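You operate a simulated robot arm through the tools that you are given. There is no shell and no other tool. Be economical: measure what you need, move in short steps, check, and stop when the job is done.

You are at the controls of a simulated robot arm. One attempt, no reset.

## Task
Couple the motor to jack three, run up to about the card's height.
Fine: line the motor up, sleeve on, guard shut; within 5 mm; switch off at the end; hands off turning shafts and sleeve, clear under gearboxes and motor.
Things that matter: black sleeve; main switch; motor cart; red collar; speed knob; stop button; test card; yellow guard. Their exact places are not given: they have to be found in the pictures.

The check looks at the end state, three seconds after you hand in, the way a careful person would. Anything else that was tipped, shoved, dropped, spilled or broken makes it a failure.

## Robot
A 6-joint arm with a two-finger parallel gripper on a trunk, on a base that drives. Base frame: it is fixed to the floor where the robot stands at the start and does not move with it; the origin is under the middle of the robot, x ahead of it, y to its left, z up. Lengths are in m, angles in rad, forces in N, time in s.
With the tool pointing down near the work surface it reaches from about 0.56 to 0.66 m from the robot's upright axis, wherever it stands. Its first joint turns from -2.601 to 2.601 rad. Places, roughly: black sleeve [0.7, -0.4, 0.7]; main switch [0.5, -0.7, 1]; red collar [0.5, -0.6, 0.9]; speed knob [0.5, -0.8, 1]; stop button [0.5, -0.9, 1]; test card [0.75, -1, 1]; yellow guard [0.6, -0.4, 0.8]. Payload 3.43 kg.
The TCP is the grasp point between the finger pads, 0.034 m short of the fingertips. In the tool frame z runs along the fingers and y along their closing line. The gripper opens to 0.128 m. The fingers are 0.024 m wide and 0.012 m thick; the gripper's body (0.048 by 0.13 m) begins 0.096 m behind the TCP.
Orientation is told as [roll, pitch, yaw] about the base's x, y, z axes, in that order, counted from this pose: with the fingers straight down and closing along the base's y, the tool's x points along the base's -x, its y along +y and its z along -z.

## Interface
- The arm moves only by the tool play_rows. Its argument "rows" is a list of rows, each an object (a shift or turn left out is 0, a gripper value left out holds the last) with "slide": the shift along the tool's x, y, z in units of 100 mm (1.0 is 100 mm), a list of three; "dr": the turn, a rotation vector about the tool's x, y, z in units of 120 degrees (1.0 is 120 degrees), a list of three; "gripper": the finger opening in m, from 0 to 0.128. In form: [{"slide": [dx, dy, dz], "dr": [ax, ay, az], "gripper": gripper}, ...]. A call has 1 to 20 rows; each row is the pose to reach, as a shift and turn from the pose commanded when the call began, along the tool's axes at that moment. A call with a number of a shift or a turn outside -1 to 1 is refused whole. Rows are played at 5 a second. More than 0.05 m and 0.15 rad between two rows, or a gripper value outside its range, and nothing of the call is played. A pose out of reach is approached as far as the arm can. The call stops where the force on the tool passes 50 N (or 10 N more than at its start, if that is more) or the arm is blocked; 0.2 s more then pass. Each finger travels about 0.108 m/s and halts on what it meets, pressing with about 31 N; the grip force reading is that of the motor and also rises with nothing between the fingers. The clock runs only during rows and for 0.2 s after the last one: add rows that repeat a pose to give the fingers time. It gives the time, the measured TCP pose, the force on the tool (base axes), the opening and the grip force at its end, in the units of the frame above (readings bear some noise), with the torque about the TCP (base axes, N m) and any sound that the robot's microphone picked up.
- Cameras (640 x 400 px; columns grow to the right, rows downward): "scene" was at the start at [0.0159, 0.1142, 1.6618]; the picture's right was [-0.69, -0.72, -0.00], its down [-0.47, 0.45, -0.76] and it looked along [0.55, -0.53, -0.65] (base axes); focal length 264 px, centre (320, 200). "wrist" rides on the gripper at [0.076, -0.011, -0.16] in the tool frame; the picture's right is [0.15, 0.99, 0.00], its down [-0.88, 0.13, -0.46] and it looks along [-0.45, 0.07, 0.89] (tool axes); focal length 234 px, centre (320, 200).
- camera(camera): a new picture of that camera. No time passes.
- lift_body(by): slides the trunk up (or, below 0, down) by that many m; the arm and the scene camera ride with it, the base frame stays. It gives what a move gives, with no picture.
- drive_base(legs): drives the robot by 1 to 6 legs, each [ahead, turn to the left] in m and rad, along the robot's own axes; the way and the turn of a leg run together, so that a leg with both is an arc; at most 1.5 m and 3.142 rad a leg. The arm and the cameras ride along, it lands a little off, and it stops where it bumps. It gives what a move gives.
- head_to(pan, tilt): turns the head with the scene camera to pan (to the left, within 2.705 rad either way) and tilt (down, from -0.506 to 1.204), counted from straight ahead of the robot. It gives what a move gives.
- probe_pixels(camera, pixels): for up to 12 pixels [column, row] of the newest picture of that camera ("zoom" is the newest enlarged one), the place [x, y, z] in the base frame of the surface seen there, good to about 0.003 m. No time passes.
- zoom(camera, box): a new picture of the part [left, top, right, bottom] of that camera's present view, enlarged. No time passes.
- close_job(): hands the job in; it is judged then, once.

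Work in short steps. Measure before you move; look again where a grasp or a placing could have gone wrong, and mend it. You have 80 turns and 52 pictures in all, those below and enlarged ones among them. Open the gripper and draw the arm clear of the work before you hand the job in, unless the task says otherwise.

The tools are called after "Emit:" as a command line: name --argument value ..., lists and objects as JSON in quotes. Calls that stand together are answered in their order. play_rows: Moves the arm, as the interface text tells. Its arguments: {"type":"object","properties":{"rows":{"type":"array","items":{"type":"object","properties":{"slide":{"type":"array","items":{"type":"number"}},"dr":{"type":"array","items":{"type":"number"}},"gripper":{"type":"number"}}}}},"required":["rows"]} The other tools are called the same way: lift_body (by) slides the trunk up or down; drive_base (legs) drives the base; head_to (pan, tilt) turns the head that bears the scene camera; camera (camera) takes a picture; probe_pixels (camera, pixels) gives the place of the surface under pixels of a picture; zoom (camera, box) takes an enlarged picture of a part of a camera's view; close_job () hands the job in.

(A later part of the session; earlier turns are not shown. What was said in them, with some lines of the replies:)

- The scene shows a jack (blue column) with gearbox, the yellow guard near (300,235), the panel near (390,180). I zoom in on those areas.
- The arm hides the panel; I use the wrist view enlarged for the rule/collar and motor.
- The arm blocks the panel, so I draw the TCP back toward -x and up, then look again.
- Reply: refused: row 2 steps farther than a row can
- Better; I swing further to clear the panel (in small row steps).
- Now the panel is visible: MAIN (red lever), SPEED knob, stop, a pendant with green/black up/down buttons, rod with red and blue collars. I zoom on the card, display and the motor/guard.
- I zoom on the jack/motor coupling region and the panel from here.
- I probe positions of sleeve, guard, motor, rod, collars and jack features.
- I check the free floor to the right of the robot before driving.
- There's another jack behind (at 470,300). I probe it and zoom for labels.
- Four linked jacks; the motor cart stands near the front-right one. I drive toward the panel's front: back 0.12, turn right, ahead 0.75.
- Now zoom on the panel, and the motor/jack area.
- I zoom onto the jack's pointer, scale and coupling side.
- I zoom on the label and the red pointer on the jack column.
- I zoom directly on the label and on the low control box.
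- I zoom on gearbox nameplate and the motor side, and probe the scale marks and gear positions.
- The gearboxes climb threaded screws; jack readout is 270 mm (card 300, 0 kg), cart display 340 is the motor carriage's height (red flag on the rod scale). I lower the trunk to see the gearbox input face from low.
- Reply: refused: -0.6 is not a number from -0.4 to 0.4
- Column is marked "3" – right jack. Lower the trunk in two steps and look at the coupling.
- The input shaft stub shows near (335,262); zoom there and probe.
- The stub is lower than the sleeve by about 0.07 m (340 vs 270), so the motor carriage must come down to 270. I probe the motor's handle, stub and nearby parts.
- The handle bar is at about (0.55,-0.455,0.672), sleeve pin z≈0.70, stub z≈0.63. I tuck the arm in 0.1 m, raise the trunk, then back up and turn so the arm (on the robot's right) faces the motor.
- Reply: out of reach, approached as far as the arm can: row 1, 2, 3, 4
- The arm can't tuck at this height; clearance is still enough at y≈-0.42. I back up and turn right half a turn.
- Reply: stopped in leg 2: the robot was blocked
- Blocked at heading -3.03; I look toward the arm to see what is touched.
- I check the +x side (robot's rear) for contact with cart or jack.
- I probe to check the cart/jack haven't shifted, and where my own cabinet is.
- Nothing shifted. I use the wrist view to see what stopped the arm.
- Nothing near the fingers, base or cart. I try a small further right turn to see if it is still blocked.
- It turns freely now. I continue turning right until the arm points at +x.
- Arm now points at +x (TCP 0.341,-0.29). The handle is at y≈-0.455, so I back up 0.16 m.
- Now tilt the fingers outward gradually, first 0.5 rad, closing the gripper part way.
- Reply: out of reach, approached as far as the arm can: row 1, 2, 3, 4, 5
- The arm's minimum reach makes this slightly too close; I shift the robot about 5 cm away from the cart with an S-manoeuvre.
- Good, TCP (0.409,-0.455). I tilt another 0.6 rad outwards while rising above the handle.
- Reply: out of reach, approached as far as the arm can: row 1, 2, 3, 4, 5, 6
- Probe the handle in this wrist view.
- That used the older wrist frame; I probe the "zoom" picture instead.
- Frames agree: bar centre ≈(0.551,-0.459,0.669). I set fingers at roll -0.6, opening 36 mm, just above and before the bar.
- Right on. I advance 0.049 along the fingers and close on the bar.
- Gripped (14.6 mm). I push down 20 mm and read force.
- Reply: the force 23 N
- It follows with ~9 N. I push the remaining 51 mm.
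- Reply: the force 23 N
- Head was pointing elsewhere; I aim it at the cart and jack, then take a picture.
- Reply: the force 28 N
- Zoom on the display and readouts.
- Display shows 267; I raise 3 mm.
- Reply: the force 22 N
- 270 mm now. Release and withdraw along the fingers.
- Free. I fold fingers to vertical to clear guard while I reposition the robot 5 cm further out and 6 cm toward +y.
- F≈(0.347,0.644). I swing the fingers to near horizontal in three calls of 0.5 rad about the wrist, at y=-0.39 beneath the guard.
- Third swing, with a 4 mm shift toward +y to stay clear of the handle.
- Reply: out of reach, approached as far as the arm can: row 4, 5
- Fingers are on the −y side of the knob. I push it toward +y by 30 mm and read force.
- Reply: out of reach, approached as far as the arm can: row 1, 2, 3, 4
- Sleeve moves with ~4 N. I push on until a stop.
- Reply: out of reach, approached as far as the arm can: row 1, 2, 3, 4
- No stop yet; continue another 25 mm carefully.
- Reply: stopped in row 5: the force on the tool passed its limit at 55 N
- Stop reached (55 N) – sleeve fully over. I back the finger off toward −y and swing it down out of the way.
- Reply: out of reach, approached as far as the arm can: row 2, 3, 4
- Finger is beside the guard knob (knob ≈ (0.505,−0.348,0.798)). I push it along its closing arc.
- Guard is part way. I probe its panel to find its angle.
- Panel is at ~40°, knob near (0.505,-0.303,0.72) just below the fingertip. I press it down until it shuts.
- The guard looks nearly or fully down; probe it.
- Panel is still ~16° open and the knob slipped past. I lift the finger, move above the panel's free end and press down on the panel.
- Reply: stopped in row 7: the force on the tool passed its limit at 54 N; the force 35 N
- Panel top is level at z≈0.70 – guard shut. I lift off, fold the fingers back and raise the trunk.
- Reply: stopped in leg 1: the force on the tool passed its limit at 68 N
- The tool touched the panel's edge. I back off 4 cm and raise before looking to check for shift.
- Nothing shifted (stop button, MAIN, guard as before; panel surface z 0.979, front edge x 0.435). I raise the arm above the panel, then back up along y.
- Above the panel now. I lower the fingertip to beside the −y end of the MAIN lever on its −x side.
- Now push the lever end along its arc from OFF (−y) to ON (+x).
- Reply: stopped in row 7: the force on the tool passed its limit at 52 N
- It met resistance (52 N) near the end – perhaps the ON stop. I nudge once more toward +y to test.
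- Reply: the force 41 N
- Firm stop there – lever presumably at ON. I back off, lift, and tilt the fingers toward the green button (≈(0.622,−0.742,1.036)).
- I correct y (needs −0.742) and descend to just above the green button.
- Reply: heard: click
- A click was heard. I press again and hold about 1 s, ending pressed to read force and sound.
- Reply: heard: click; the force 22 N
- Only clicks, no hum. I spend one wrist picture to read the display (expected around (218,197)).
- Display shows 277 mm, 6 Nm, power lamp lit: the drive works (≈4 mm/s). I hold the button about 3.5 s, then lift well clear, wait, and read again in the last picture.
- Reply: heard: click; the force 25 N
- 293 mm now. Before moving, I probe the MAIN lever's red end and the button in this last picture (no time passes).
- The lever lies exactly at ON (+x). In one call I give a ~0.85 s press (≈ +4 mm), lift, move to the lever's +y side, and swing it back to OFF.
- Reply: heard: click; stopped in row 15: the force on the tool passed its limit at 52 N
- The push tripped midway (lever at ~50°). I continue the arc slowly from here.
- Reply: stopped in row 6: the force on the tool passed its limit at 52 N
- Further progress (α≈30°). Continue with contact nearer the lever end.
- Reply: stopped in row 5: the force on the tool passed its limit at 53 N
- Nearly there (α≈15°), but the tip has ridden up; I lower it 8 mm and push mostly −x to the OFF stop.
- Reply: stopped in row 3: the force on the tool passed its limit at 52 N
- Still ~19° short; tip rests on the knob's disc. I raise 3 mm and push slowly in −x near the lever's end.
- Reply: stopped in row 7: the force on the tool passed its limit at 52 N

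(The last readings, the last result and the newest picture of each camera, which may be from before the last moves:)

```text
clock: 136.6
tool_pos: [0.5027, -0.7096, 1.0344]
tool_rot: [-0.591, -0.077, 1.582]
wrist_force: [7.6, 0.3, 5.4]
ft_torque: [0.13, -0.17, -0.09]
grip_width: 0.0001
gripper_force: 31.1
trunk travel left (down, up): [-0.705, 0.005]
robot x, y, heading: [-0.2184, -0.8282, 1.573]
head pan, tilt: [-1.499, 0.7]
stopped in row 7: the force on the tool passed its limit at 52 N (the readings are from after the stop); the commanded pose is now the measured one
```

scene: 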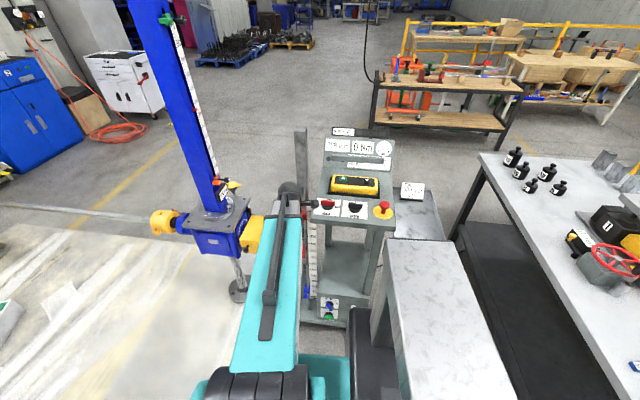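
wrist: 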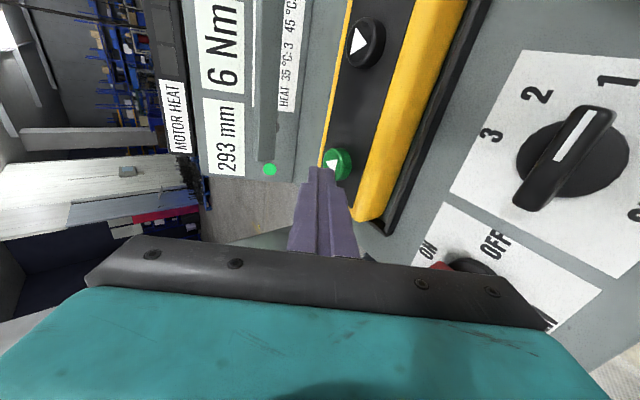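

About 13° remain and the tip is riding up. Instead I go to the lever's +y end and push it toward +x from the −x side.

Emit:
play_rows --rows '[{"slide": [0, -0.21, -0.1]}, {"slide": [0, -0.28, -0.415]}, {"slide": [-0.2, -0.08, -0.55], "dr": [-0.069, 0, 0]}, {"slide": [-0.4, 0.12, -0.68], "dr": [-0.139, 0, 0]}, {"slide": [-0.616, 0.325, -0.82], "dr": [-0.139, 0, 0]}, {"slide": [-0.616, 0.325, -0.82], "dr": [-0.139, 0, 0]}]'

Emit:
play_rows --rows '[{"slide": [0, 0.06, 0.2]}, {"slide": [0, 0.12, 0.4]}, {"slide": [0, 0.178, 0.573]}, {"slide": [0, 0.178, 0.573]}]'

```text
clock: 138.0
tool_pos: [0.4271, -0.654, 1.0879]
tool_rot: [-0.295, -0.073, 1.585]
wrist_force: [0.1, 0.3, 0.5]
ft_torque: [-0.01, 0.0, 0.01]
grip_width: 0.0
gripper_force: 30.9
trunk travel left (down, up): [-0.705, 0.005]
robot x, y, heading: [-0.2202, -0.8285, 1.573]
head pan, tilt: [-1.499, 0.7]
```

```text
clock: 139.0
tool_pos: [0.4278, -0.6487, 1.0291]
tool_rot: [-0.294, -0.074, 1.584]
wrist_force: [-1.2, -0.2, 0.9]
ft_torque: [0.01, -0.01, 0.01]
grip_width: 0.0002
gripper_force: 30.3
trunk travel left (down, up): [-0.705, 0.005]
robot x, y, heading: [-0.2207, -0.8251, 1.567]
head pan, tilt: [-1.499, 0.7]
```

In place at tip (0.438,−0.65,0.997). Push +x slowly to the stop.

Emit:
play_rows --rows '[{"slide": [0, -0.05, 0.04]}, {"slide": [0, -0.09, 0.055]}, {"slide": [0, -0.13, 0.065]}, {"slide": [0, -0.16, 0.075]}, {"slide": [0, -0.19, 0.085]}, {"slide": [0, -0.215, 0.092]}, {"slide": [0, -0.24, 0.1]}, {"slide": [0, -0.265, 0.107]}, {"slide": [0, -0.285, 0.113]}, {"slide": [0, -0.3, 0.12]}]'

```text
clock: 141.2
tool_pos: [0.4608, -0.6482, 1.0261]
tool_rot: [-0.296, -0.073, 1.584]
wrist_force: [0.1, -0.2, -1.1]
ft_torque: [0.05, -0.02, 0.01]
grip_width: 0.0001
gripper_force: 30.6
trunk travel left (down, up): [-0.705, 0.005]
robot x, y, heading: [-0.2197, -0.8249, 1.573]
head pan, tilt: [-1.499, 0.7]
```

No contact yet, so the lever may already be at OFF. I continue +x until I feel it.

Emit:
play_rows --rows '[{"slide": [0.05, -0.02, 0.005]}, {"slide": [0.05, -0.04, 0.01]}, {"slide": [0.05, -0.06, 0.017]}, {"slide": [0.05, -0.08, 0.023]}, {"slide": [0.05, -0.1, 0.03]}, {"slide": [0.05, -0.12, 0.035]}, {"slide": [0.05, -0.14, 0.04]}, {"slide": [0.05, -0.16, 0.047]}]'

```text
clock: 143.0
tool_pos: [0.4734, -0.6521, 1.0248]
tool_rot: [-0.293, -0.073, 1.584]
wrist_force: [-16.6, -1.1, 0.1]
ft_torque: [-0.03, 0.49, -0.14]
grip_width: 0.0
gripper_force: 30.6
trunk travel left (down, up): [-0.705, 0.005]
robot x, y, heading: [-0.2227, -0.83, 1.572]
head pan, tilt: [-1.499, 0.7]
```

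Contact at the lever's body confirms it lies at OFF (stop). I back off, lift clear of the panel, and open the gripper.

Emit:
play_rows --rows '[{"slide": [0, 0.15, -0.04]}, {"slide": [0, 0.15, -0.4]}, {"slide": [0, 0.1, -0.75]}, {"slide": [0, 0.1, -0.95]}]'

Emit:
play_rows --rows '[{"slide": [0, 0.1, -0.3]}, {"slide": [0, 0.3, -0.6], "gripper": 0.06}, {"slide": [0, 0.5, -0.6]}, {"slide": [0, 0.5, -0.6]}]'

```text
clock: 144.0
tool_pos: [0.4379, -0.6593, 1.1123]
tool_rot: [-0.296, -0.072, 1.583]
wrist_force: [-0.5, 0.2, 0.2]
ft_torque: [0.0, 0.01, -0.02]
grip_width: 0.0002
gripper_force: 31.1
trunk travel left (down, up): [-0.705, 0.005]
robot x, y, heading: [-0.2182, -0.8251, 1.574]
head pan, tilt: [-1.499, 0.7]
```

```text
clock: 145.0
tool_pos: [0.3749, -0.6637, 1.1546]
tool_rot: [-0.294, -0.072, 1.581]
wrist_force: [-0.4, 0.2, 0.0]
ft_torque: [0.01, -0.04, -0.04]
grip_width: 0.0601
gripper_force: 0.0
trunk travel left (down, up): [-0.705, 0.005]
robot x, y, heading: [-0.2232, -0.8281, 1.569]
head pan, tilt: [-1.499, 0.7]
5 turns are left
```

The arm is clear of the panel with the gripper open, the guard is shut and MAIN is off, so I hand in.

Emit:
close_job

```text
The job is handed in.
```

I coupled the motor to jack three and handed the job in. The final height is an estimate of about 297 mm against the card's 300 mm, because I ran out of pictures before I could read it.

- **Alignment:** I lowered the motor from 340 mm until its display read 270 mm, matching the jack. I pushed the sleeve on until it hit its stop, and pressed the guard until it lay level.
- **Height:** The last reading was 293 mm. I then gave one more press of about 0.85 s, which should add about 4 mm if the motor runs only while the button is held. If it keeps running after release, it stopped only when I switched off. That would put it at about 302 to 306 mm, possibly outside the 5 mm allowed.
- **Main switch:** I judged it to be off by touch, not by sight. The lever resisted at the OFF side, and I felt it where the OFF position should be.
- **Bump:** The gripper hit the edge of the control panel once, at 68 N. I compared positions afterwards, and the parts I checked were within about 3 mm of where they had been.

The red collar, the speed knob (left at 2) and the stop button were not touched. The arm is clear of the work with the gripper open.
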